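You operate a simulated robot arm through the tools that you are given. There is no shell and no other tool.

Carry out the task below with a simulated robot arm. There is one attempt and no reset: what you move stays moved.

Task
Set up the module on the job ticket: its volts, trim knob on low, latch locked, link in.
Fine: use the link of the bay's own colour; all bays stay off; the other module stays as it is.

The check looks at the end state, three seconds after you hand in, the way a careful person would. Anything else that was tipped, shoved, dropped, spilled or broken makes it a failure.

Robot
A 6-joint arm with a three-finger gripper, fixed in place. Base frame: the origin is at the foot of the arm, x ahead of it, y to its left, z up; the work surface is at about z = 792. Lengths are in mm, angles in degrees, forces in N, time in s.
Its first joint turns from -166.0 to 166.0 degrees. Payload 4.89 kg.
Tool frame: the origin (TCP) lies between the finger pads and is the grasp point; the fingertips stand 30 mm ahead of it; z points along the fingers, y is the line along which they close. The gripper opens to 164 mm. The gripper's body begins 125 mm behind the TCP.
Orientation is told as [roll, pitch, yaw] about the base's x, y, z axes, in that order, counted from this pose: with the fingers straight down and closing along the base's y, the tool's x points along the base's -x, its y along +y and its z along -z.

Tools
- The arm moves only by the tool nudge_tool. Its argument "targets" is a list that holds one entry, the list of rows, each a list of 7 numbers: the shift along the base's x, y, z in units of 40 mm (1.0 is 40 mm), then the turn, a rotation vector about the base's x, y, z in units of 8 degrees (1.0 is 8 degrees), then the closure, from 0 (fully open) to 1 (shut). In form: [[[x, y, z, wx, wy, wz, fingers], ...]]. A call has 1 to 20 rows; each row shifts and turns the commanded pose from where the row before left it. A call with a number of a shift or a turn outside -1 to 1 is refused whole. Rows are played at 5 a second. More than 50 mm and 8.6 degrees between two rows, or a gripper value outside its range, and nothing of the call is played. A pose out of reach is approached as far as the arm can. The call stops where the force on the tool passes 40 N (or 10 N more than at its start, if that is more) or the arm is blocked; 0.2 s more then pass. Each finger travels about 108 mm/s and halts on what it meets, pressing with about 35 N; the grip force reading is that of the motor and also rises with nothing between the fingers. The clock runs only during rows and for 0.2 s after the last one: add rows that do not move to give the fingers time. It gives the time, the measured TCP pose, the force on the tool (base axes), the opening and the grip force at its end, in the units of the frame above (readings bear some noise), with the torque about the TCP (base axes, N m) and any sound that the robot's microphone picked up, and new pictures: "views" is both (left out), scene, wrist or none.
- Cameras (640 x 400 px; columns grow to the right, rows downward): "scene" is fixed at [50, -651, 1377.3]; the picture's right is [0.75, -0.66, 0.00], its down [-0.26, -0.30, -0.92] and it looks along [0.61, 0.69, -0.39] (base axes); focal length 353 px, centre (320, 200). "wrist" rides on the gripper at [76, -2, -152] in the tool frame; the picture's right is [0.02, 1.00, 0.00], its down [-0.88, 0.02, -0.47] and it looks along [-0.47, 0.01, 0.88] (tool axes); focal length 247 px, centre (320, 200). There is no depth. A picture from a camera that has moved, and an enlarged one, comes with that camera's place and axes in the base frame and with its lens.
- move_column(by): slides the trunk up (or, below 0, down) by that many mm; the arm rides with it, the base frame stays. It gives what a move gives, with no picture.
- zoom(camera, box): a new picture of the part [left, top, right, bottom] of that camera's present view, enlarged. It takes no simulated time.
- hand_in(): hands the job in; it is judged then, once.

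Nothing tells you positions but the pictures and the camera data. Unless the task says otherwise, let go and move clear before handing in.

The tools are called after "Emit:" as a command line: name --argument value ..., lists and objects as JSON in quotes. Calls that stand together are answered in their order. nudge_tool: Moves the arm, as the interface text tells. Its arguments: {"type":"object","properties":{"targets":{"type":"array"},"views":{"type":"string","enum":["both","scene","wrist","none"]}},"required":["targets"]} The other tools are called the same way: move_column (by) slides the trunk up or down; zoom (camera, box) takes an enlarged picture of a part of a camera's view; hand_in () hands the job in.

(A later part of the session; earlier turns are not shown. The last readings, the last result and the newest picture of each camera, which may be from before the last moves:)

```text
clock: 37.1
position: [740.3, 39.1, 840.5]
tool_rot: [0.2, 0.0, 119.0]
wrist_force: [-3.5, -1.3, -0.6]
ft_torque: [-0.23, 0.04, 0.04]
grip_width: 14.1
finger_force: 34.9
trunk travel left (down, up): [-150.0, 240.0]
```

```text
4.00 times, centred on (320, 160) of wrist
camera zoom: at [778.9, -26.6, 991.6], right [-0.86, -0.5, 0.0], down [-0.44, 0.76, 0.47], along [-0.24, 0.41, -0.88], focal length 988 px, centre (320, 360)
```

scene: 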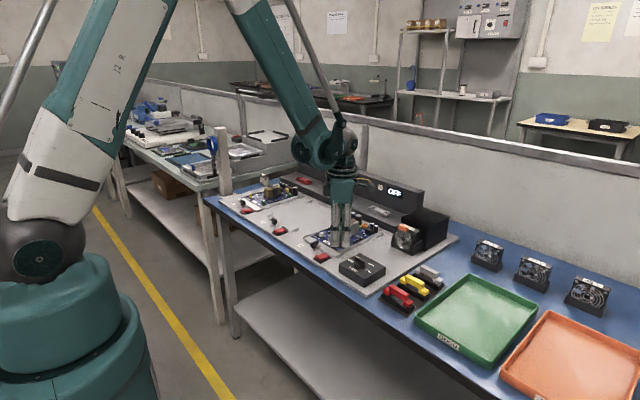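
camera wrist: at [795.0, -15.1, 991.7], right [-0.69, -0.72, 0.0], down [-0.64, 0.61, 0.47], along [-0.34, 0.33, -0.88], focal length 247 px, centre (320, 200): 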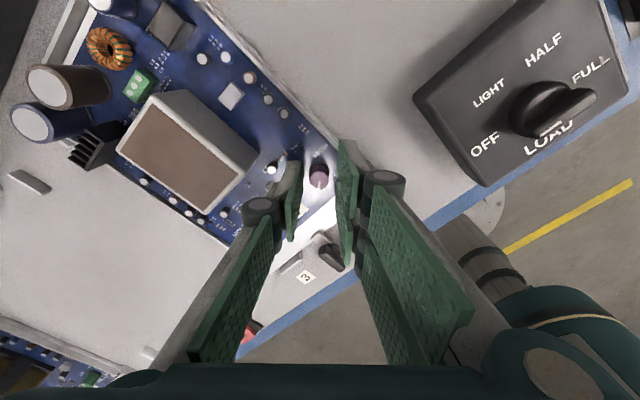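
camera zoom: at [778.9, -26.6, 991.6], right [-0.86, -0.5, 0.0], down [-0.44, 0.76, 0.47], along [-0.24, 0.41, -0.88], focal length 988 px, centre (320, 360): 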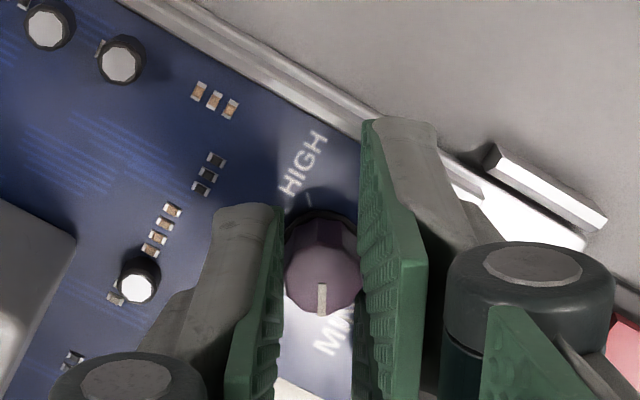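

The knob turns with the fingers. Continuing.

Emit:
nudge_tool --targets '[[[0, 0, 0, 0, 0, -0.6, 1], [0, 0, 0, 0, 0, -0.6, 1], [0, 0, 0, 0, 0, -0.6, 1], [0, 0, 0, 0, 0, -0.6, 1], [0, 0, 0, 0, 0, -0.6, 1], [0, 0, 0, 0, 0, 0, 1]]]' --views "none"

Emit:
zoom --camera "wrist" --box '[240, 110, 400, 210]'

```text
clock: 38.5
position: [740.7, 37.2, 841.7]
tool_rot: [0.0, 0.0, 95.1]
wrist_force: [0.7, -3.8, 5.6]
ft_torque: [-0.21, -0.05, 0.0]
grip_width: 14.0
finger_force: 34.9
trunk travel left (down, up): [-150.0, 240.0]
```

```text
4.00 times, centred on (320, 160) of wrist
camera zoom: at [749.4, -37.4, 991.6], right [-0.99, -0.11, 0.0], down [-0.09, 0.88, 0.47], along [-0.05, 0.47, -0.88], focal length 988 px, centre (320, 360)
```

zoom: 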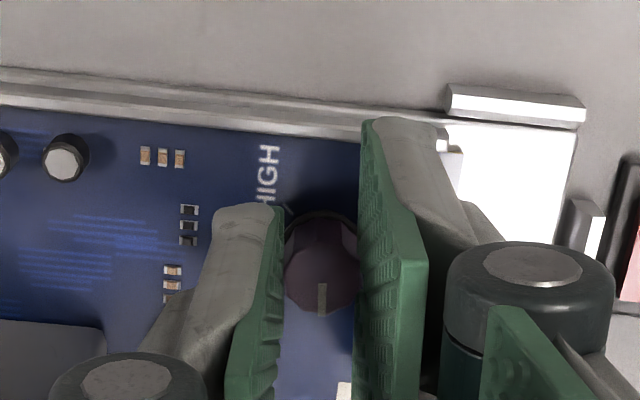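

Emit:
nudge_tool --targets '[[[0, -0.005, 0, 0, 0, -0.6, 1], [0, 0, 0, 0, 0, -0.6, 1], [0, 0, 0, 0, 0, -0.6, 1], [0, 0, 0, 0, 0, -0.6, 1], [0, 0, 0, 0, 0, -0.6, 1], [0, 0, 0, 0, 0, 0, 1]]]' --views "none"

Emit:
zoom --camera "wrist" --box '[240, 110, 400, 210]'

```text
clock: 39.9
position: [740.6, 39.1, 841.3]
tool_rot: [0.0, 0.0, 71.0]
wrist_force: [10.2, 7.6, 13.0]
ft_torque: [0.33, -0.32, 0.0]
grip_width: 13.9
finger_force: 34.8
trunk travel left (down, up): [-150.0, 240.0]
```

```text
4.00 times, centred on (320, 160) of wrist
camera zoom: at [717.5, -34.5, 991.5], right [-0.95, 0.31, 0.0], down [0.27, 0.84, 0.47], along [0.14, 0.45, -0.88], focal length 988 px, centre (320, 360)
```

zoom: 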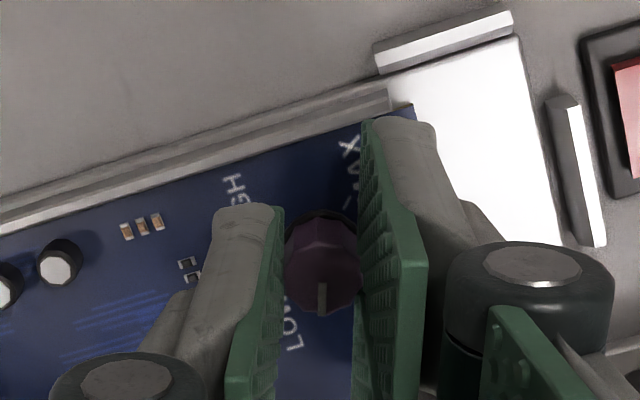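

Yaw 71°, with 26° to go. I'll relieve the small side force and finish.

Emit:
nudge_tool --targets '[[[0.012, 0.01, 0.006, 0, 0, 0, 1], [0, 0, 0, 0, 0, -0.65, 1], [0, 0, 0, 0, 0, -0.65, 1], [0, 0, 0, 0, 0, -0.65, 1], [0, 0, 0, 0, 0, -0.65, 1], [0, 0, 0, 0, 0, -0.65, 1], [0, 0, 0, 0, 0, 0, 1]]]' --views "none"

Emit:
zoom --camera "wrist" --box '[240, 110, 400, 210]'

```text
clock: 41.5
position: [739.2, 37.7, 840.0]
tool_rot: [0.1, 0.1, 45.1]
wrist_force: [-12.5, -1.2, 0.4]
ft_torque: [-0.23, 0.72, 0.03]
grip_width: 14.0
finger_force: 34.8
trunk travel left (down, up): [-150.0, 240.0]
```

```text
4.00 times, centred on (320, 160) of wrist
camera zoom: at [688.0, -17.1, 991.7], right [-0.72, 0.69, 0.0], down [0.61, 0.64, 0.47], along [0.33, 0.34, -0.88], focal length 988 px, centre (320, 360)
```

zoom: 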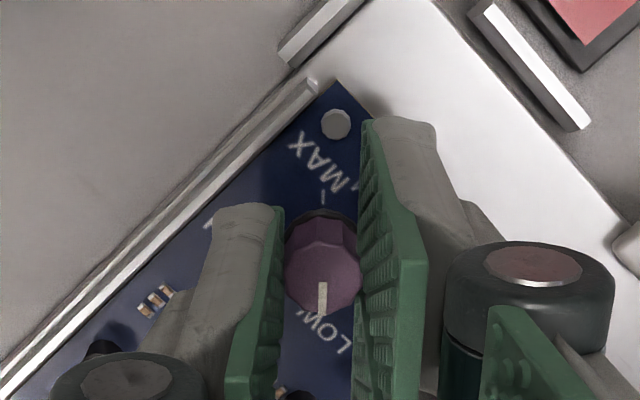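

The mark points at LOW. I'll release and rise to verify.

Emit:
nudge_tool --targets '[[[-0.02, 0, 0, 0, 0, 0, 0.98], [0, 0, 0, 0, 0, 0, 0.9], [0, 0, 0, 0, 0, 0, 0.85], [0, 0, 0.6, 0, 0, 0, 0.84], [0, 0, 0.9, 0, 0, 0, 0.8], [0, 0, 0.9, 0, 0, 0, 0.6], [-0.4, -0.4, 0, 0, 0, 0, 0.4], [0, 0, 0, 0, 0, 0, 0.4]]]'

Emit:
zoom --camera "wrist" --box '[240, 110, 400, 230]'

Emit:
zoom --camera "scene" --box '[296, 210, 376, 270]'

```text
clock: 43.3
position: [725.7, 23.1, 936.7]
tool_rot: [0.1, 0.0, 45.1]
wrist_force: [0.1, 0.2, 0.5]
ft_torque: [0.0, -0.06, 0.04]
grip_width: 98.4
finger_force: 0.1
trunk travel left (down, up): [-150.0, 240.0]
camera wrist: at [672.4, -32.7, 1088.2], right [-0.72, 0.69, 0.0], down [0.61, 0.64, 0.47], along [0.33, 0.34, -0.88], focal length 247 px, centre (320, 200)
```

scene: 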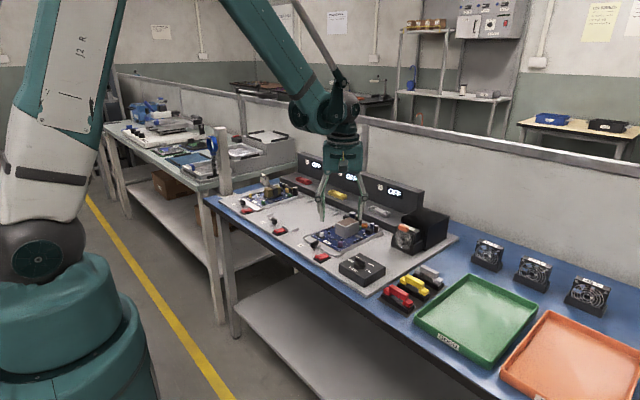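
wrist: 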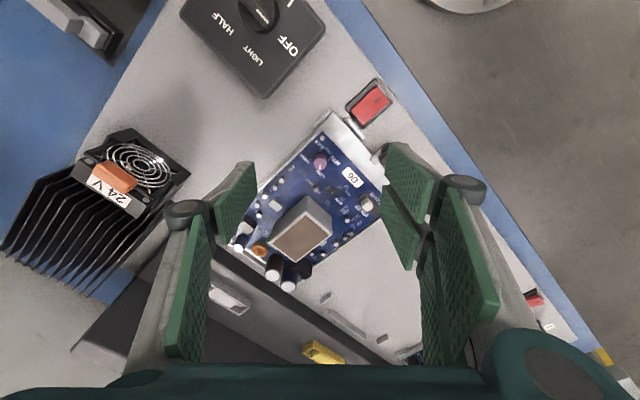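

```text
3.33 times, centred on (320, 170) of wrist
camera zoom: at [672.4, -32.7, 1088.2], right [-0.72, 0.69, 0.0], down [0.61, 0.64, 0.47], along [0.33, 0.34, -0.88], focal length 823 px, centre (320, 300)
```

zoom: 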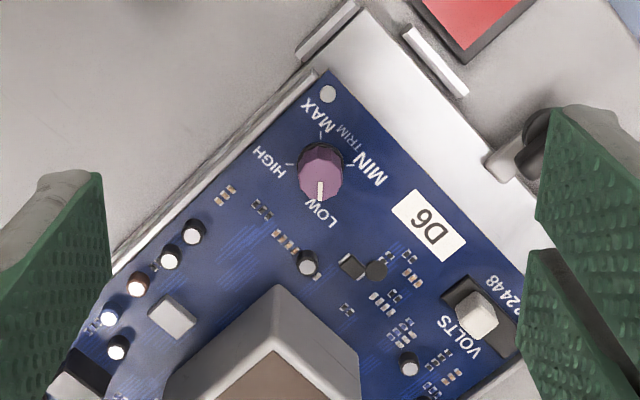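

```text
6.67 times, centred on (336, 240) of scene
camera zoom: at [50.0, -651.0, 1377.3], right [0.75, -0.66, 0.0], down [-0.26, -0.3, -0.92], along [0.61, 0.69, -0.39], focal length 2356 px, centre (213, -67)
```

zoom: 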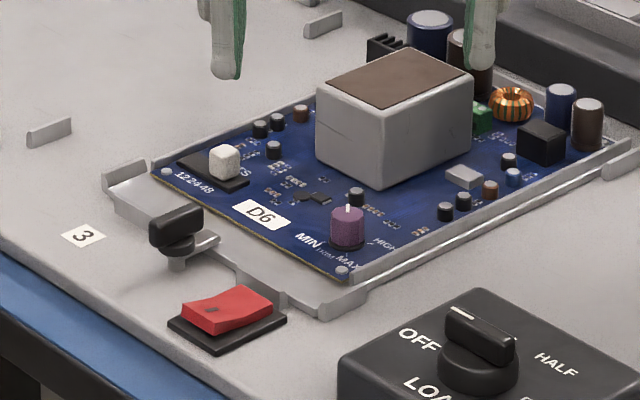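

Knob on LOW, slider on 48, latch locked. Next is the grey link; first I'll check reach and get an accurate view of the grey socket on the console.

Emit:
nudge_tool --targets '[[[0, 0, 0.5, 0, 0, 0.9375, 0.4], [0.9, 0.26, 0.5, 0, 0, 0.9375, 0.5], [0.9, 0.26, 0, 0, 0, 0.9375, 0.6], [0.9, 0.26, 0, 0, 0, 0.9375, 0.7], [0.9, 0.26, 0, 0, 0, 0.9375, 0.75], [0.9, 0.26, 0, 0, 0, 0.9375, 0.75], [0.85, 0.25, 0, 0, 0, 0, 0.75], [0, 0, 0, 0, 0, 0, 0.75], [0, 0, 0, 0, 0, 0, 0.75]]]'

Emit:
zoom --camera "wrist" --box '[160, 60, 400, 210]'

```text
clock: 45.3
position: [938.5, 84.9, 976.5]
tool_rot: [0.1, 0.0, 90.0]
wrist_force: [0.1, 0.2, -0.3]
ft_torque: [0.0, 0.05, -0.04]
grip_width: 40.9
finger_force: 0.1
trunk travel left (down, up): [-150.0, 240.0]
camera wrist: at [942.1, 8.1, 1127.9], right [-1.0, -0.02, 0.0], down [-0.02, 0.88, 0.47], along [-0.01, 0.47, -0.88], focal length 247 px, centre (320, 200)
```

scene: 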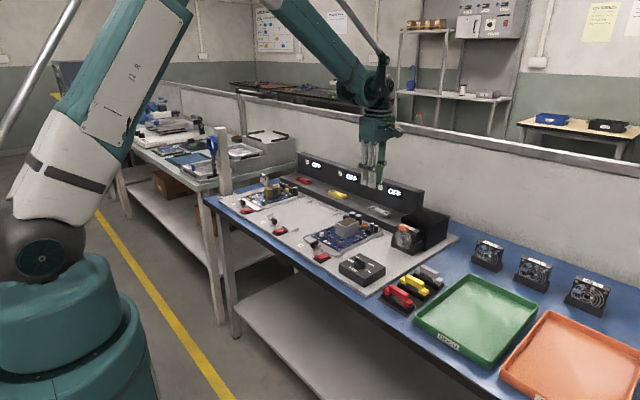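
wrist: 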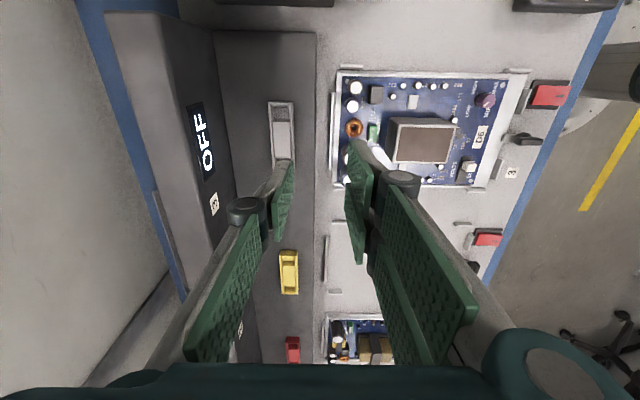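

```text
2.67 times, centred on (280, 135) of wrist
camera zoom: at [942.1, 8.1, 1127.9], right [-1.0, -0.02, 0.0], down [-0.02, 0.88, 0.47], along [-0.01, 0.47, -0.88], focal length 659 px, centre (427, 373)
```

zoom: 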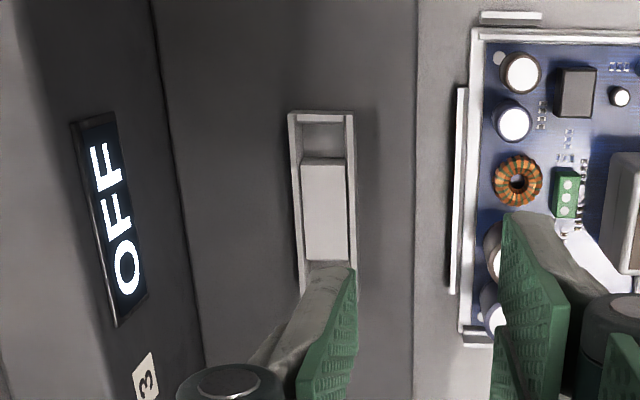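

The grey socket is at about (986, 84). I'll test whether the arm can reach over it with the tool vertical.

Emit:
nudge_tool --targets '[[[0.6, 0, 0, 0, 0, 0, 0.75], [0.6, 0, 0, 0, 0, 0, 0.75], [0, 0, 0, 0, 0, 0, 0.75], [0, 0, 0, 0, 0, 0, 0.75]]]' --views "wrist"

Emit:
zoom --camera "wrist" --box '[240, 80, 400, 200]'

```text
clock: 46.3
position: [986.0, 84.5, 976.8]
tool_rot: [0.2, -0.1, 89.9]
wrist_force: [0.3, -0.4, -0.4]
ft_torque: [0.0, 0.05, 0.05]
grip_width: 41.2
finger_force: 0.1
trunk travel left (down, up): [-150.0, 240.0]
camera wrist: at [989.2, 7.6, 1127.6], right [-1.0, -0.02, 0.0], down [-0.02, 0.88, 0.47], along [-0.01, 0.47, -0.88], focal length 247 px, centre (320, 200)
```

wrist: 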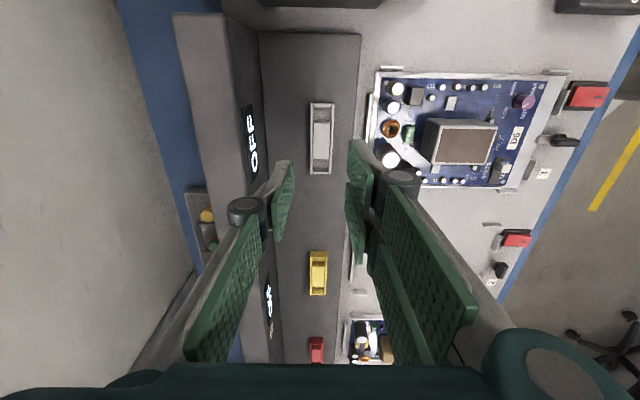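

```text
3.33 times, centred on (320, 140) of wrist
camera zoom: at [989.2, 7.6, 1127.6], right [-1.0, -0.02, 0.0], down [-0.02, 0.88, 0.47], along [-0.01, 0.47, -0.88], focal length 823 px, centre (320, 400)
```

zoom: 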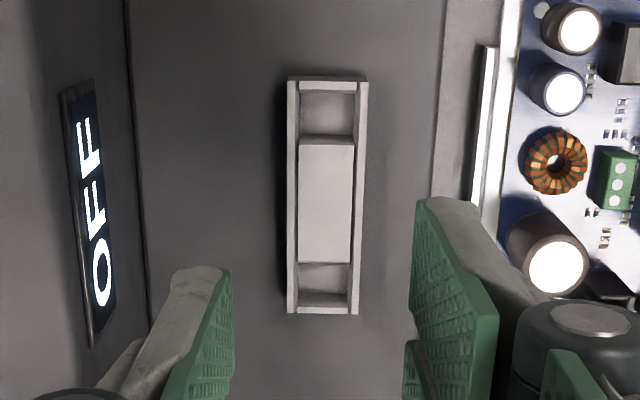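

Reach works at (986, 84.5). I'll drop closer over the socket to refine its position and check reach at insertion height.

Emit:
nudge_tool --targets '[[[-0.07, 0, -0.8, 0, 0, 0, 0.75], [0, 0, -0.8, 0, 0, 0, 0.75], [0, 0, -0.4, 0, 0, 0, 0.75], [0, 0, 0, 0, 0, 0, 0.75], [0, 0, 0, 0, 0, 0, 0.75]]]'

Emit:
zoom --camera "wrist" --box '[240, 100, 400, 220]'

Emit:
zoom --camera "scene" --box '[340, 170, 420, 230]'

```text
clock: 47.5
position: [983.8, 83.2, 896.7]
tool_rot: [0.1, 0.0, 89.9]
wrist_force: [-0.5, 0.4, -0.4]
ft_torque: [0.03, 0.06, -0.01]
grip_width: 40.9
finger_force: 0.0
trunk travel left (down, up): [-150.0, 240.0]
camera wrist: at [986.1, 6.9, 1048.7], right [-1.0, -0.02, 0.0], down [-0.02, 0.88, 0.47], along [-0.01, 0.47, -0.88], focal length 247 px, centre (320, 200)
```

scene: 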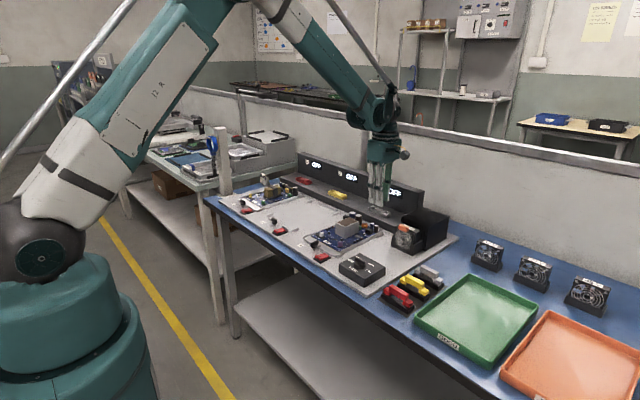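
wrist: 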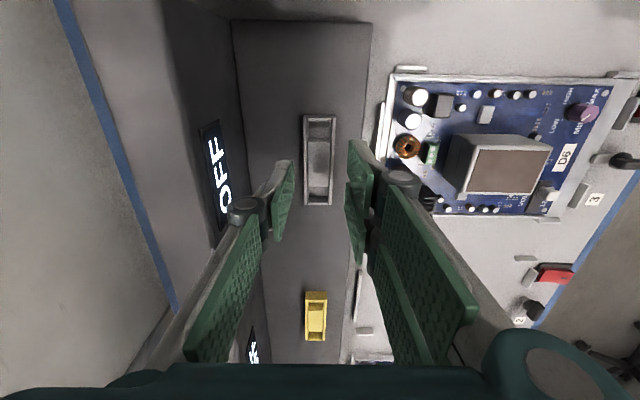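

```text
3.33 times, centred on (320, 160) of wrist
camera zoom: at [986.1, 6.9, 1048.7], right [-1.0, -0.02, 0.0], down [-0.02, 0.88, 0.47], along [-0.01, 0.47, -0.88], focal length 823 px, centre (320, 333)
```

zoom: 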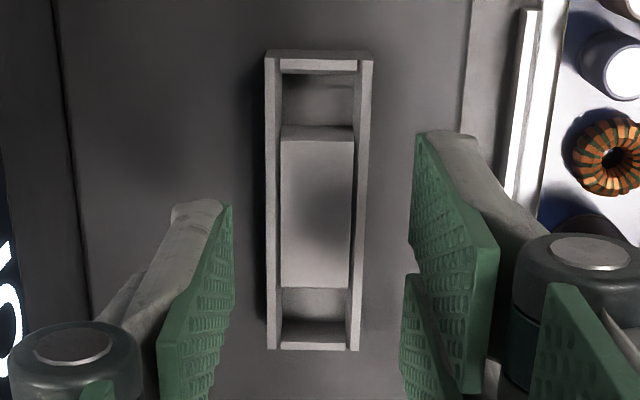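

```text
6.67 times, centred on (380, 200) of scene
camera zoom: at [50.0, -651.0, 1377.3], right [0.75, -0.66, 0.0], down [-0.26, -0.3, -0.92], along [0.61, 0.69, -0.39], focal length 2356 px, centre (-80, 200)
```

zoom: 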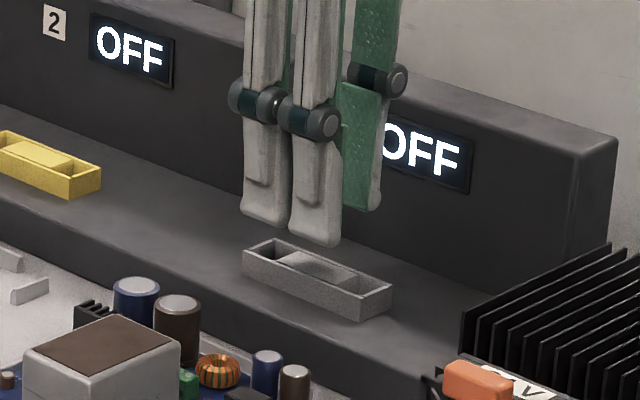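

Reach is fine: the socket is centred at about (984.5, 85.5), its rim near z = 833, aligned with y. Now I'll rise and go to the link rack near (795, -225).

Emit:
nudge_tool --targets '[[[0, 0, 0.9, 0, 0, 0, 0.75], [0, 0, 0.9, 0, 0, 0, 0.7], [-0.59, -0.95, 0.2, 0, 0, 0, 0.7], [-0.59, -0.95, 0, 0, 0, 0, 0.7], [-0.59, -0.95, 0, 0, 0, 0, 0.7], [-0.59, -0.95, 0, 0, 0, 0, 0.7], [-0.59, -0.95, 0, 0, 0, 0, 0.7], [-0.59, -0.95, 0, 0, 0, 0, 0.7], [-0.59, -0.95, 0, 0, 0, 0, 0.7], [-0.59, -0.95, 0, 0, 0, 0, 0.7], [0, 0, 0, 0, 0, 0, 0.7], [0, 0, 0, 0, 0, 0, 0.7]]]'

Emit:
zoom --camera "wrist" --box '[220, 80, 460, 260]'

```text
clock: 50.1
position: [792.9, -223.4, 978.2]
tool_rot: [0.1, -0.1, 90.0]
wrist_force: [0.1, -0.3, -0.8]
ft_torque: [0.06, -0.04, 0.0]
grip_width: 49.2
finger_force: 0.0
trunk travel left (down, up): [-150.0, 240.0]
camera wrist: at [795.3, -299.0, 1130.3], right [-1.0, -0.02, 0.0], down [-0.02, 0.88, 0.47], along [-0.01, 0.47, -0.88], focal length 247 px, centre (320, 200)
```

scene: 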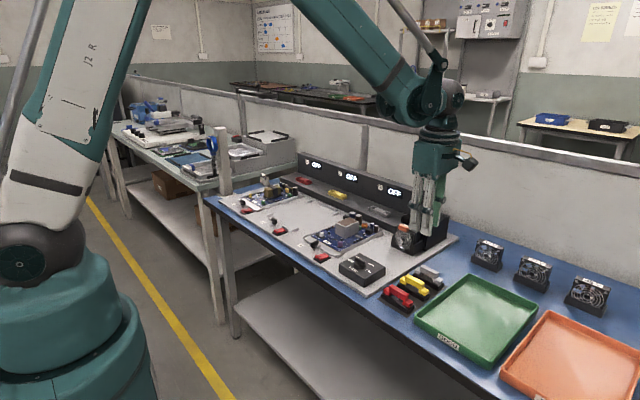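
wrist: 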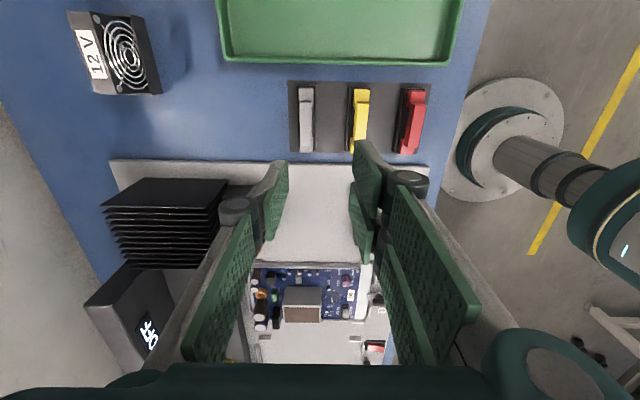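

```text
2.22 times, centred on (340, 170) of wrist
camera zoom: at [795.3, -299.0, 1130.3], right [-1.0, -0.02, 0.0], down [-0.02, 0.88, 0.47], along [-0.01, 0.47, -0.88], focal length 549 px, centre (276, 267)
```

zoom: 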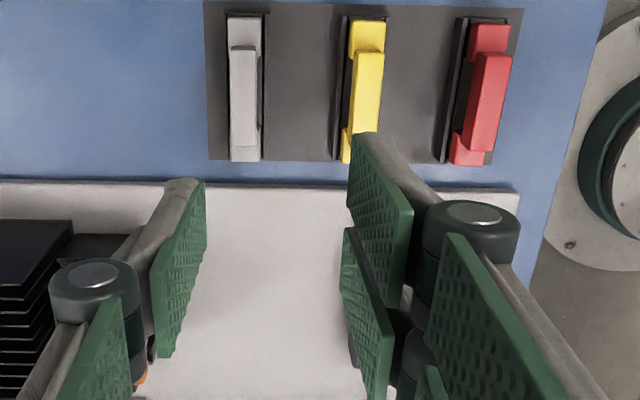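

The grey link lies at about (811, -241), along y, with about 62 mm spacing to the yellow one. I'll move over it and lower to a close hover.

Emit:
nudge_tool --targets '[[[0.46, -0.44, -0.4, 0, 0, 0, 0.72], [0, 0, -0.8, 0, 0, 0, 0.75], [0, 0, -0.8, 0, 0, 0, 0.75], [0, 0, -0.2, 0, 0, 0, 0.75], [0, 0, 0, 0, 0, 0, 0.75]]]'

Emit:
zoom --camera "wrist" --box '[240, 100, 400, 220]'

Emit:
zoom --camera "scene" --box '[390, 240, 470, 300]'

```text
clock: 51.3
position: [814.4, -237.7, 889.1]
tool_rot: [0.2, 0.0, 90.0]
wrist_force: [0.1, 0.7, 0.2]
ft_torque: [0.02, 0.04, -0.03]
grip_width: 41.2
finger_force: 0.1
trunk travel left (down, up): [-150.0, 240.0]
camera wrist: at [816.1, -313.9, 1039.5], right [-1.0, -0.02, 0.0], down [-0.02, 0.88, 0.47], along [-0.01, 0.47, -0.88], focal length 247 px, centre (320, 200)
```

scene: 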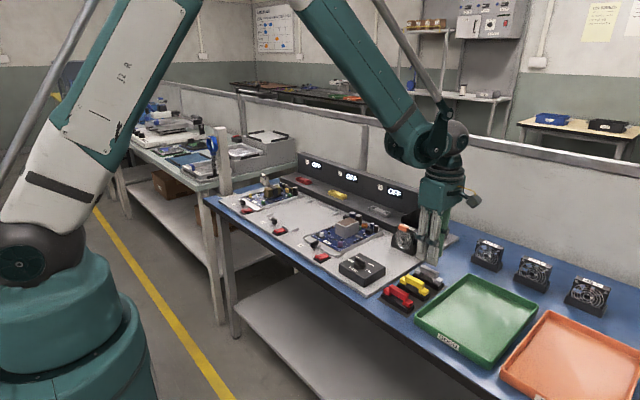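
wrist: 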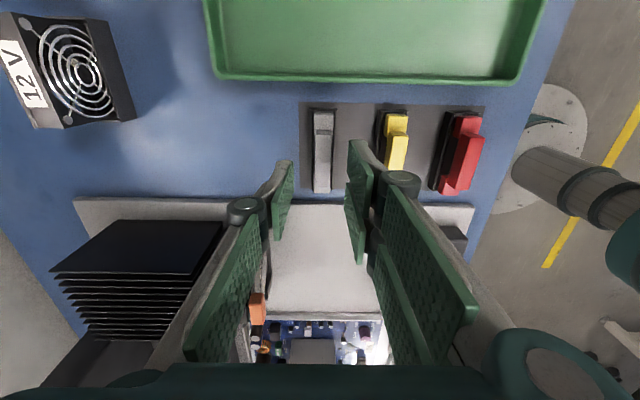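

```text
3.33 times, centred on (320, 160) of wrist
camera zoom: at [816.1, -313.9, 1039.5], right [-1.0, -0.02, 0.0], down [-0.02, 0.88, 0.47], along [-0.01, 0.47, -0.88], focal length 823 px, centre (320, 333)
```

zoom: 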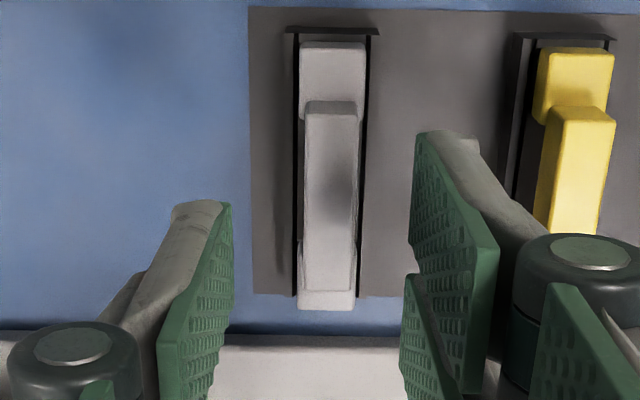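

```text
6.67 times, centred on (430, 270) of scene
camera zoom: at [50.0, -651.0, 1377.3], right [0.75, -0.66, 0.0], down [-0.26, -0.3, -0.92], along [0.61, 0.69, -0.39], focal length 2356 px, centre (-413, -267)
```

zoom: 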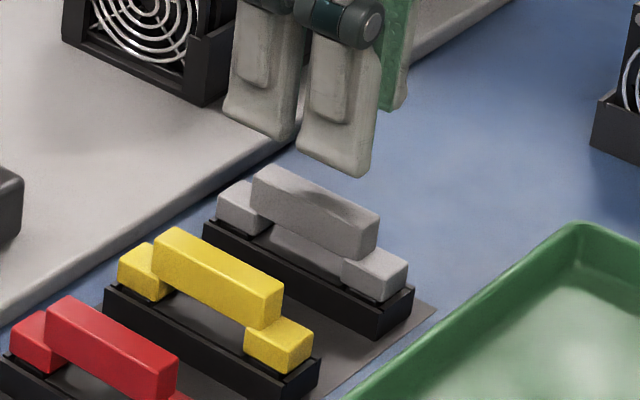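

The grey link bar is centred at about (811, -240.5), its top near z = 822, and about 14.6 mm wide. I'll align and lower with the fingers about 26 mm apart.

Emit:
nudge_tool --targets '[[[-0.08, -0.07, -0.2, 0, 0, 0, 0.8], [0, 0, -0.5, 0, 0, 0, 0.83], [0, 0, 0, 0, 0, 0, 0.83]]]' --views "none"

Emit:
zoom --camera "wrist" --box '[240, 100, 400, 220]'

Emit:
zoom --camera "scene" --box '[406, 252, 454, 288]'

```text
clock: 52.1
position: [809.4, -238.7, 861.4]
tool_rot: [0.1, 0.0, 90.0]
wrist_force: [-0.5, 0.4, 0.0]
ft_torque: [-0.03, 0.0, 0.0]
grip_width: 27.9
finger_force: 0.2
trunk travel left (down, up): [-150.0, 240.0]
```

```text
3.33 times, centred on (320, 160) of wrist
camera zoom: at [811.1, -315.6, 1013.2], right [-1.0, -0.02, 0.0], down [-0.02, 0.88, 0.47], along [-0.01, 0.47, -0.88], focal length 823 px, centre (320, 333)
```

zoom: 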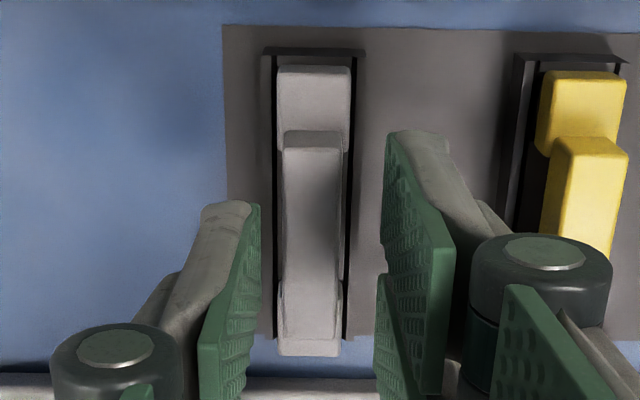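

```text
11.11 times, centred on (430, 270) of scene
camera zoom: at [50.0, -651.0, 1377.3], right [0.75, -0.66, 0.0], down [-0.26, -0.3, -0.92], along [0.61, 0.69, -0.39], focal length 3927 px, centre (-902, -578)
```

zoom: 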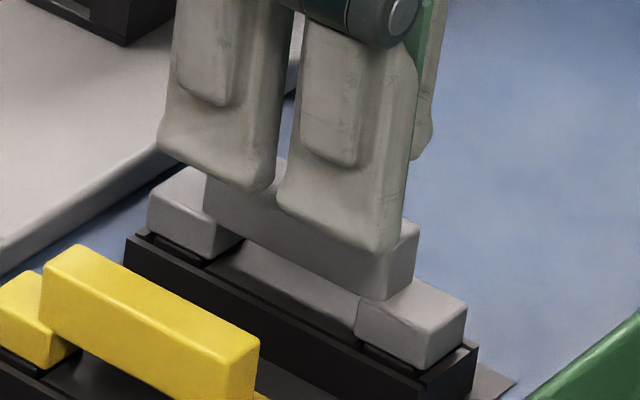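

Emit:
nudge_tool --targets '[[[0.045, -0.02, 0, 0, 0, 0, 0.83], [0, 0, -0.25, 0, 0, 0, 0.84], [0, 0, -0.15, 0, 0, 0, 0.84], [0, 0, 0, 0, 0, 0, 0.84]]]' --views "none"

Emit:
zoom --camera "wrist" --box '[240, 100, 400, 220]'

Emit:
zoom --camera "scene" --box '[406, 252, 454, 288]'

```text
clock: 53.1
position: [812.1, -241.6, 845.1]
tool_rot: [0.1, 0.0, 90.0]
wrist_force: [-0.4, -0.2, -0.5]
ft_torque: [0.0, -0.02, 0.01]
grip_width: 26.2
finger_force: 0.1
trunk travel left (down, up): [-150.0, 240.0]
```

```text
3.33 times, centred on (320, 160) of wrist
camera zoom: at [813.9, -317.4, 996.3], right [-1.0, -0.02, 0.0], down [-0.02, 0.88, 0.47], along [-0.01, 0.47, -0.88], focal length 823 px, centre (320, 333)
```

zoom: 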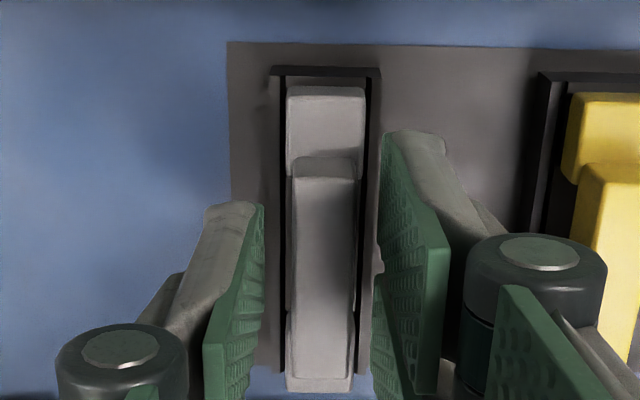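

```text
11.11 times, centred on (430, 270) of scene
camera zoom: at [50.0, -651.0, 1377.3], right [0.75, -0.66, 0.0], down [-0.26, -0.3, -0.92], along [0.61, 0.69, -0.39], focal length 3927 px, centre (-902, -578)
```

zoom: 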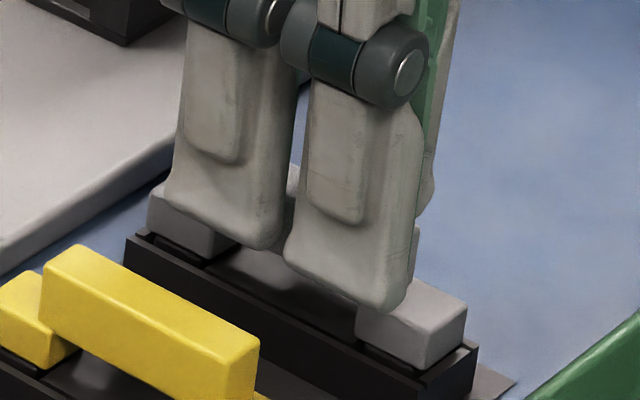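

Fingers are either side of the bar and clear of the feet. Closing on it.

Emit:
nudge_tool --targets '[[[-0.022, 0, 0, 0, 0, 0, 0.87], [0, 0, 0, 0, 0, 0, 0.91], [0, 0, 0, 0, 0, 0, 0.95], [0, 0, 0, 0, 0, 0, 1], [0, 0, 0, 0, 0, 0, 1]]]' --views "none"

Emit:
zoom --camera "wrist" --box '[240, 100, 400, 220]'

```text
clock: 54.3
position: [812.1, -240.5, 844.7]
tool_rot: [0.1, 0.0, 90.0]
wrist_force: [-0.8, -0.7, -3.1]
ft_torque: [0.04, 0.0, -0.01]
grip_width: 13.4
finger_force: 35.0
trunk travel left (down, up): [-150.0, 240.0]
```

```text
3.33 times, centred on (320, 160) of wrist
camera zoom: at [812.9, -316.8, 996.0], right [-1.0, -0.02, 0.0], down [-0.02, 0.88, 0.47], along [-0.01, 0.47, -0.88], focal length 823 px, centre (320, 333)
```

zoom: 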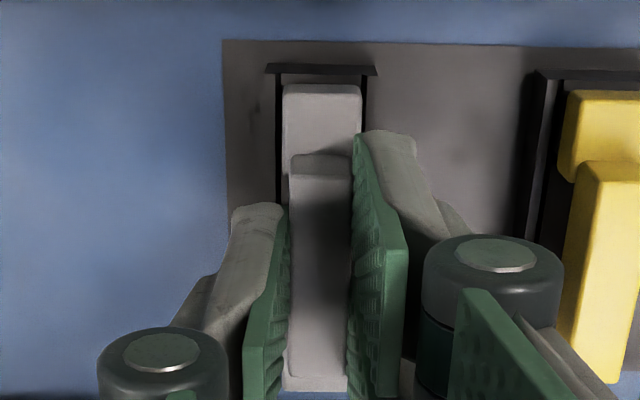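

Gripped at 13.4 mm with almost no side load. Lifting straight up.

Emit:
nudge_tool --targets '[[[0, 0, 0.1, 0, 0, 0, 1], [0, 0, 0.2, 0, 0, 0, 1], [0, 0, 0.3, 0, 0, 0, 1], [0, 0, 0.6, 0, 0, 0, 1], [0, 0, 0, 0, 0, 0, 1]]]'

Emit:
zoom --camera "wrist" --box '[240, 100, 400, 220]'

Emit:
zoom --camera "scene" --box '[390, 220, 470, 280]'

```text
clock: 55.5
position: [810.4, -240.3, 894.3]
tool_rot: [0.1, 0.0, 90.0]
wrist_force: [0.3, -0.8, -0.4]
ft_torque: [0.01, 0.02, -0.02]
grip_width: 13.2
finger_force: 35.0
trunk travel left (down, up): [-150.0, 240.0]
camera wrist: at [812.5, -317.0, 1044.7], right [-1.0, -0.02, 0.0], down [-0.02, 0.88, 0.47], along [-0.01, 0.47, -0.88], focal length 247 px, centre (320, 200)
```

scene: 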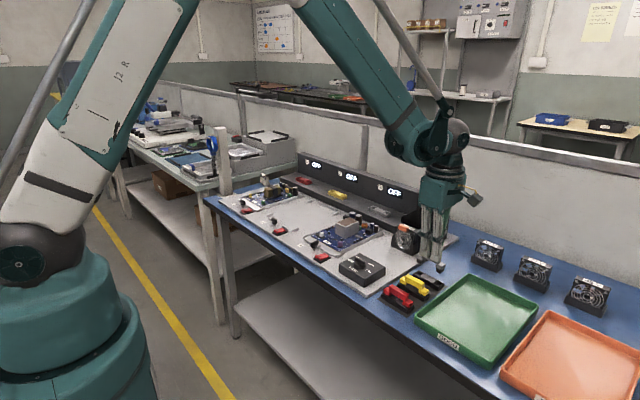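
wrist: 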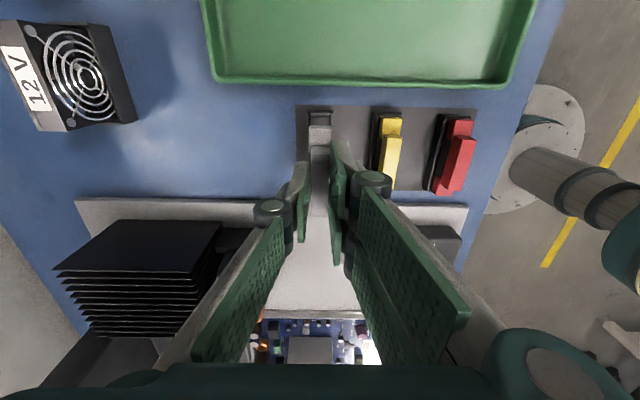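

```text
3.33 times, centred on (320, 160) of wrist
camera zoom: at [812.5, -317.0, 1044.7], right [-1.0, -0.02, 0.0], down [-0.02, 0.88, 0.47], along [-0.01, 0.47, -0.88], focal length 823 px, centre (320, 333)
```

zoom: 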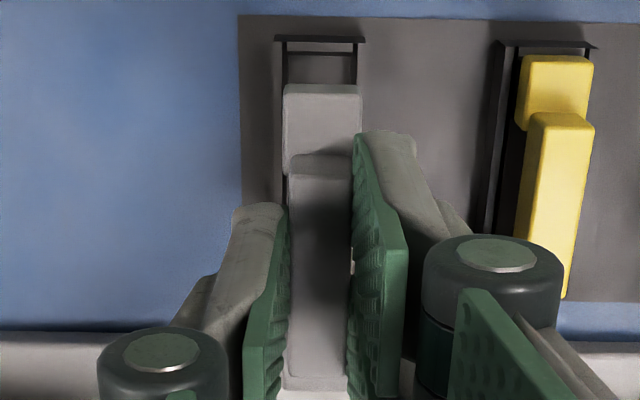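

```text
6.67 times, centred on (430, 250) of scene
camera zoom: at [50.0, -651.0, 1377.3], right [0.75, -0.66, 0.0], down [-0.26, -0.3, -0.92], along [0.61, 0.69, -0.39], focal length 2356 px, centre (-413, -133)
```

zoom: 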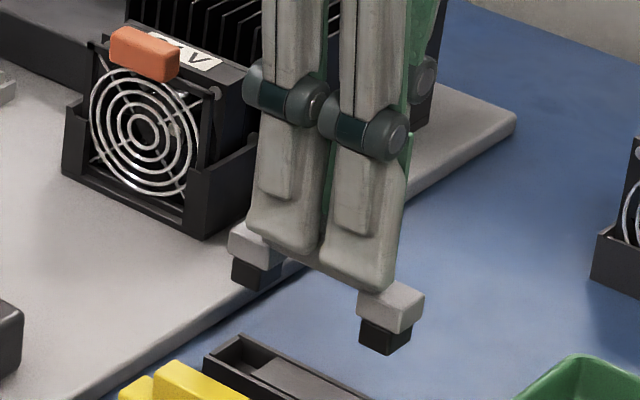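

The link is out, with two black prongs beneath its feet. I'll carry it high over to the grey socket.

Emit:
nudge_tool --targets '[[[0, 0, 1, 0, 0, 0, 1], [0, 0, 1, 0, 0, 0, 1], [0.48, 0.905, 0.2, 0, 0, 0, 1], [0.48, 0.905, 0, 0, 0, 0, 1], [0.48, 0.905, 0, 0, 0, 0, 1], [0.48, 0.905, 0, 0, 0, 0, 1], [0.48, 0.905, 0, 0, 0, 0, 1], [0.48, 0.905, 0, 0, 0, 0, 1], [0.48, 0.905, 0, 0, 0, 0, 1], [0.48, 0.905, 0, 0, 0, 0, 1], [0.48, 0.905, 0, 0, 0, 0, 1], [0, 0, 0, 0, 0, 0, 1], [0, 0, 0, 0, 0, 0, 1]]]'

Emit:
zoom --camera "wrist" --box '[240, 90, 400, 210]'

```text
clock: 58.3
position: [983.1, 85.3, 980.2]
tool_rot: [0.1, 0.0, 90.1]
wrist_force: [0.9, -0.4, 0.2]
ft_torque: [-0.07, 0.08, 0.0]
grip_width: 13.5
finger_force: 34.8
trunk travel left (down, up): [-150.0, 240.0]
camera wrist: at [985.1, 8.9, 1132.2], right [-1.0, -0.02, 0.0], down [-0.02, 0.88, 0.47], along [-0.01, 0.47, -0.88], focal length 247 px, centre (320, 200)
```

scene: 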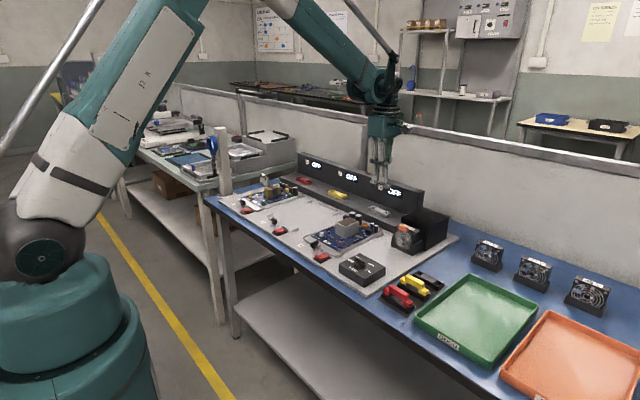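
wrist: 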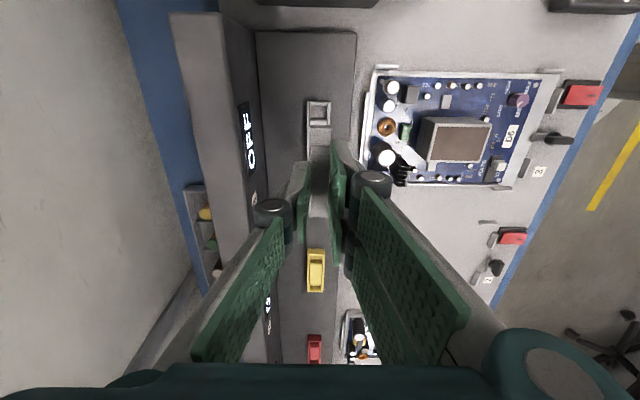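

```text
3.33 times, centred on (320, 150) of wrist
camera zoom: at [985.1, 8.9, 1132.2], right [-1.0, -0.02, 0.0], down [-0.02, 0.88, 0.47], along [-0.01, 0.47, -0.88], focal length 823 px, centre (320, 367)
```

zoom: 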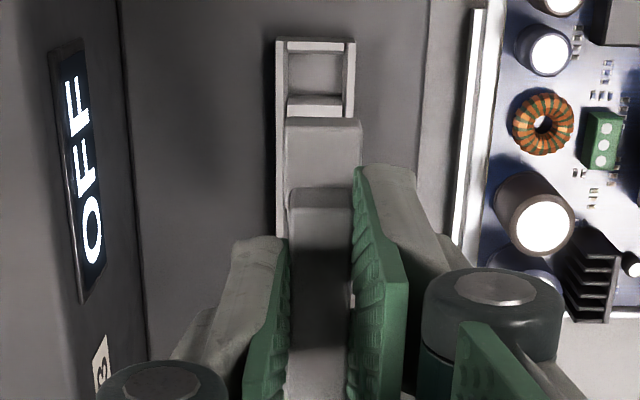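

Lowering to just above the socket to compare prongs and pockets.

Emit:
nudge_tool --targets '[[[0, 0, -0.8, 0, 0, 0, 1], [0, 0, -0.8, 0, 0, 0, 1], [0, 0, -0.4, 0, 0, 0, 1], [0, 0, 0, 0, 0, 0, 1], [0, 0, 0, 0, 0, 0, 1]]]'

Emit:
zoom --camera "wrist" --box '[260, 90, 380, 180]'

Emit:
zoom --camera "scene" --box '[348, 172, 412, 220]'

```text
clock: 59.5
position: [983.4, 84.8, 899.2]
tool_rot: [0.1, 0.0, 90.0]
wrist_force: [0.3, 0.7, -1.1]
ft_torque: [0.0, 0.02, 0.0]
grip_width: 13.5
finger_force: 35.1
trunk travel left (down, up): [-150.0, 240.0]
camera wrist: at [985.9, 8.1, 1051.6], right [-1.0, -0.02, 0.0], down [-0.02, 0.88, 0.47], along [-0.01, 0.47, -0.88], focal length 247 px, centre (320, 200)
```

scene: 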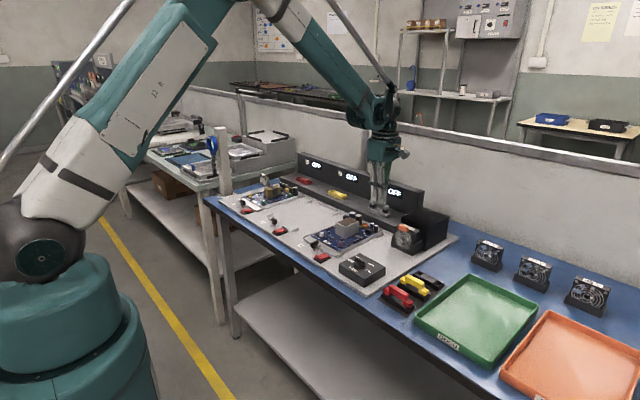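
wrist: 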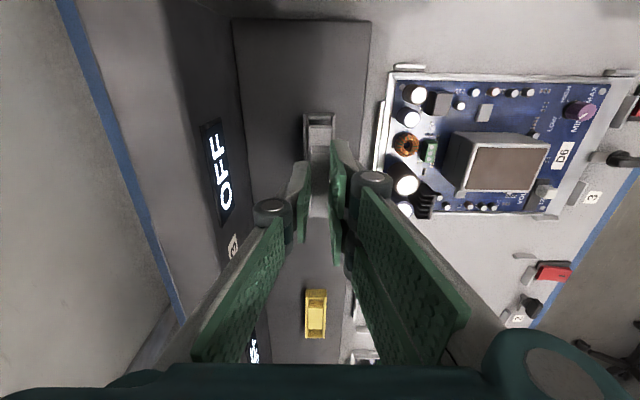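

```text
4.44 times, centred on (320, 135) of wrist
camera zoom: at [985.9, 8.1, 1051.6], right [-1.0, -0.02, 0.0], down [-0.02, 0.88, 0.47], along [-0.01, 0.47, -0.88], focal length 1098 px, centre (320, 489)
```

zoom: 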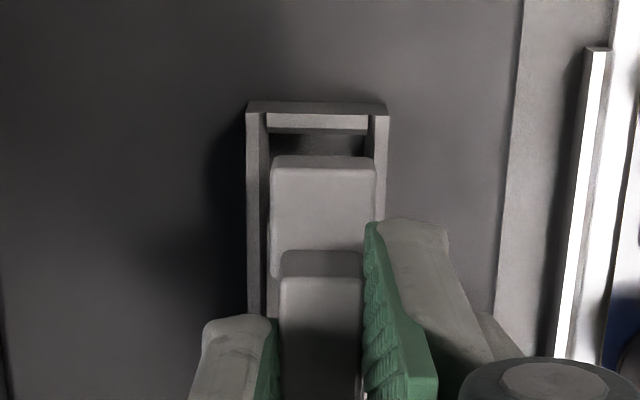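

```text
8.33 times, centred on (380, 196) of scene
camera zoom: at [50.0, -651.0, 1377.3], right [0.75, -0.66, 0.0], down [-0.26, -0.3, -0.92], along [0.61, 0.69, -0.39], focal length 2945 px, centre (-180, 233)
```

zoom: 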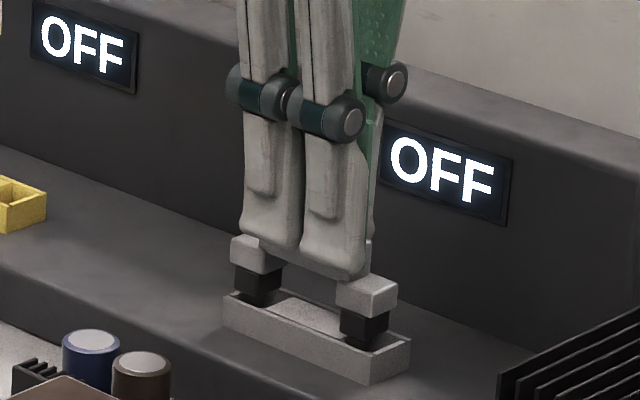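

The prongs hang right above the pockets; I estimate a 1 mm correction in +x and 0.4 mm in +y. Applying that and lowering gently.

Emit:
nudge_tool --targets '[[[0.028, 0.01, 0, 0, 0, 0, 1], [0, 0, -0.12, 0, 0, 0, 1], [0, 0, -0.1, 0, 0, 0, 1], [0, 0, 0, 0, 0, 0, 1]]]' --views "none"

Emit:
zoom --camera "wrist" --box '[260, 90, 380, 180]'

Emit:
zoom --camera "scene" --box '[356, 184, 404, 220]'

```text
clock: 60.5
position: [983.8, 85.2, 894.2]
tool_rot: [-0.1, 0.0, 89.9]
wrist_force: [3.0, 0.5, 35.7]
ft_torque: [0.01, -0.08, -0.16]
grip_width: 13.4
finger_force: 35.2
trunk travel left (down, up): [-150.0, 240.0]
```

```text
4.44 times, centred on (320, 135) of wrist
camera zoom: at [985.6, 8.5, 1045.0], right [-1.0, -0.02, 0.0], down [-0.02, 0.88, 0.47], along [-0.01, 0.47, -0.88], focal length 1098 px, centre (320, 489)
```

zoom: 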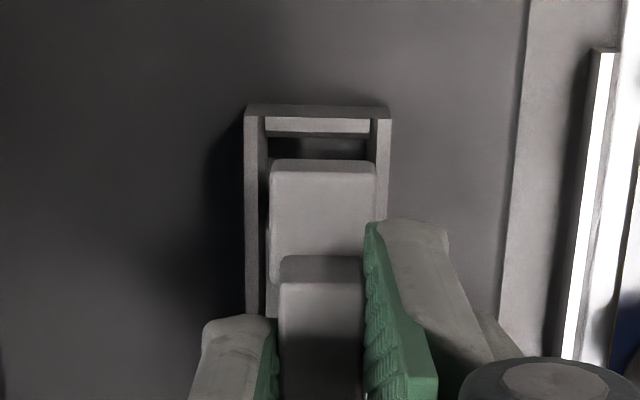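

```text
11.11 times, centred on (380, 202) of scene
camera zoom: at [50.0, -651.0, 1377.3], right [0.75, -0.66, 0.0], down [-0.26, -0.3, -0.92], along [0.61, 0.69, -0.39], focal length 3927 px, centre (-347, 178)
```

zoom: 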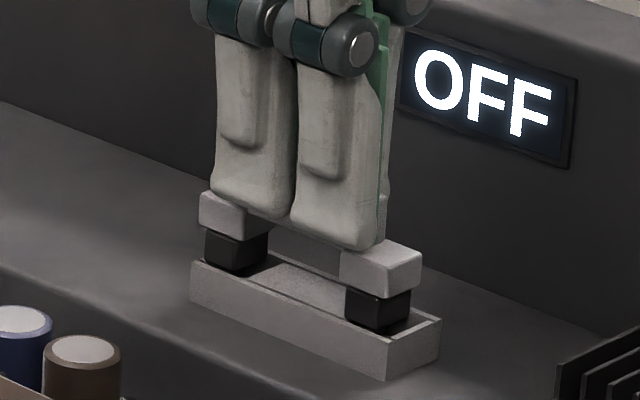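

Contact came early: the prongs landed on the rim. The scene view shows the link about 2.5–3 mm too far in +y, so I'll lift a little, correct and look again.

Emit:
nudge_tool --targets '[[[0, 0, 0.2, 0, 0, 0, 1], [0.017, -0.065, 0, 0, 0, 0, 1], [0, 0, 0, 0, 0, 0, 1]]]' --views "none"

Emit:
zoom --camera "wrist" --box '[260, 90, 380, 180]'

Emit:
zoom --camera "scene" --box '[356, 184, 404, 220]'

```text
clock: 61.3
position: [984.9, 83.7, 899.5]
tool_rot: [0.1, 0.0, 89.9]
wrist_force: [0.3, 0.2, -0.5]
ft_torque: [0.01, -0.04, 0.0]
grip_width: 13.7
finger_force: 35.6
trunk travel left (down, up): [-150.0, 240.0]
```

```text
4.44 times, centred on (320, 135) of wrist
camera zoom: at [987.3, 6.9, 1051.3], right [-1.0, -0.02, 0.0], down [-0.02, 0.88, 0.47], along [-0.01, 0.47, -0.88], focal length 1098 px, centre (320, 489)
```

zoom: 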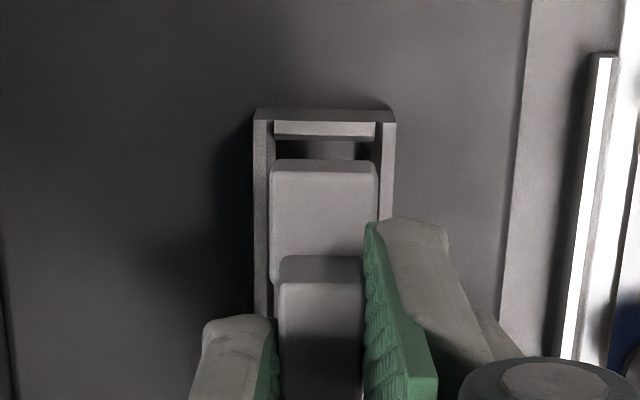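

```text
11.11 times, centred on (380, 202) of scene
camera zoom: at [50.0, -651.0, 1377.3], right [0.75, -0.66, 0.0], down [-0.26, -0.3, -0.92], along [0.61, 0.69, -0.39], focal length 3927 px, centre (-347, 178)
```

zoom: 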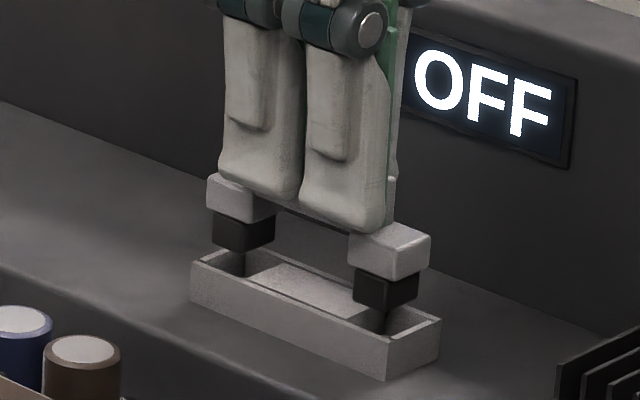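

Both views now show the link centred over the socket. Lowering again.

Emit:
nudge_tool --targets '[[[0, 0, -0.1, 0, 0, 0, 1], [0, 0, -0.1, 0, 0, 0, 1], [0, 0, -0.07, 0, 0, 0, 1], [0, 0, 0, 0, 0, 0, 1]]]' --views "none"

Emit:
zoom --camera "wrist" --box '[260, 90, 380, 180]'

Emit:
zoom --camera "scene" --box '[356, 184, 404, 220]'

```text
clock: 62.3
position: [984.9, 83.6, 889.0]
tool_rot: [0.0, 0.1, 90.0]
wrist_force: [0.2, -4.9, -0.5]
ft_torque: [-0.23, -0.02, 0.01]
grip_width: 13.5
finger_force: 34.7
trunk travel left (down, up): [-150.0, 240.0]
```

```text
4.44 times, centred on (320, 135) of wrist
camera zoom: at [987.2, 6.0, 1040.2], right [-1.0, -0.02, 0.0], down [-0.02, 0.88, 0.47], along [-0.01, 0.47, -0.88], focal length 1098 px, centre (320, 489)
```

zoom: 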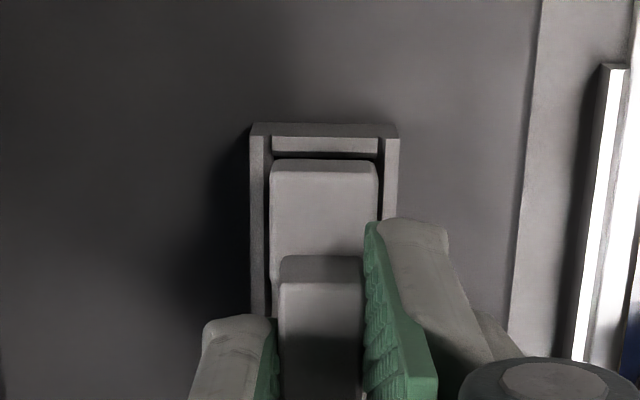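

```text
11.11 times, centred on (380, 202) of scene
camera zoom: at [50.0, -651.0, 1377.3], right [0.75, -0.66, 0.0], down [-0.26, -0.3, -0.92], along [0.61, 0.69, -0.39], focal length 3927 px, centre (-347, 178)
```

zoom: 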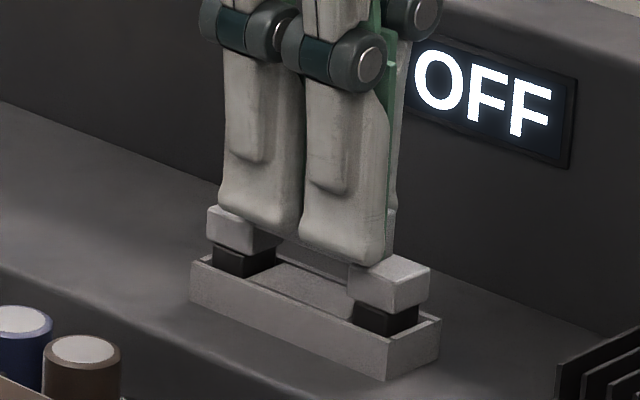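

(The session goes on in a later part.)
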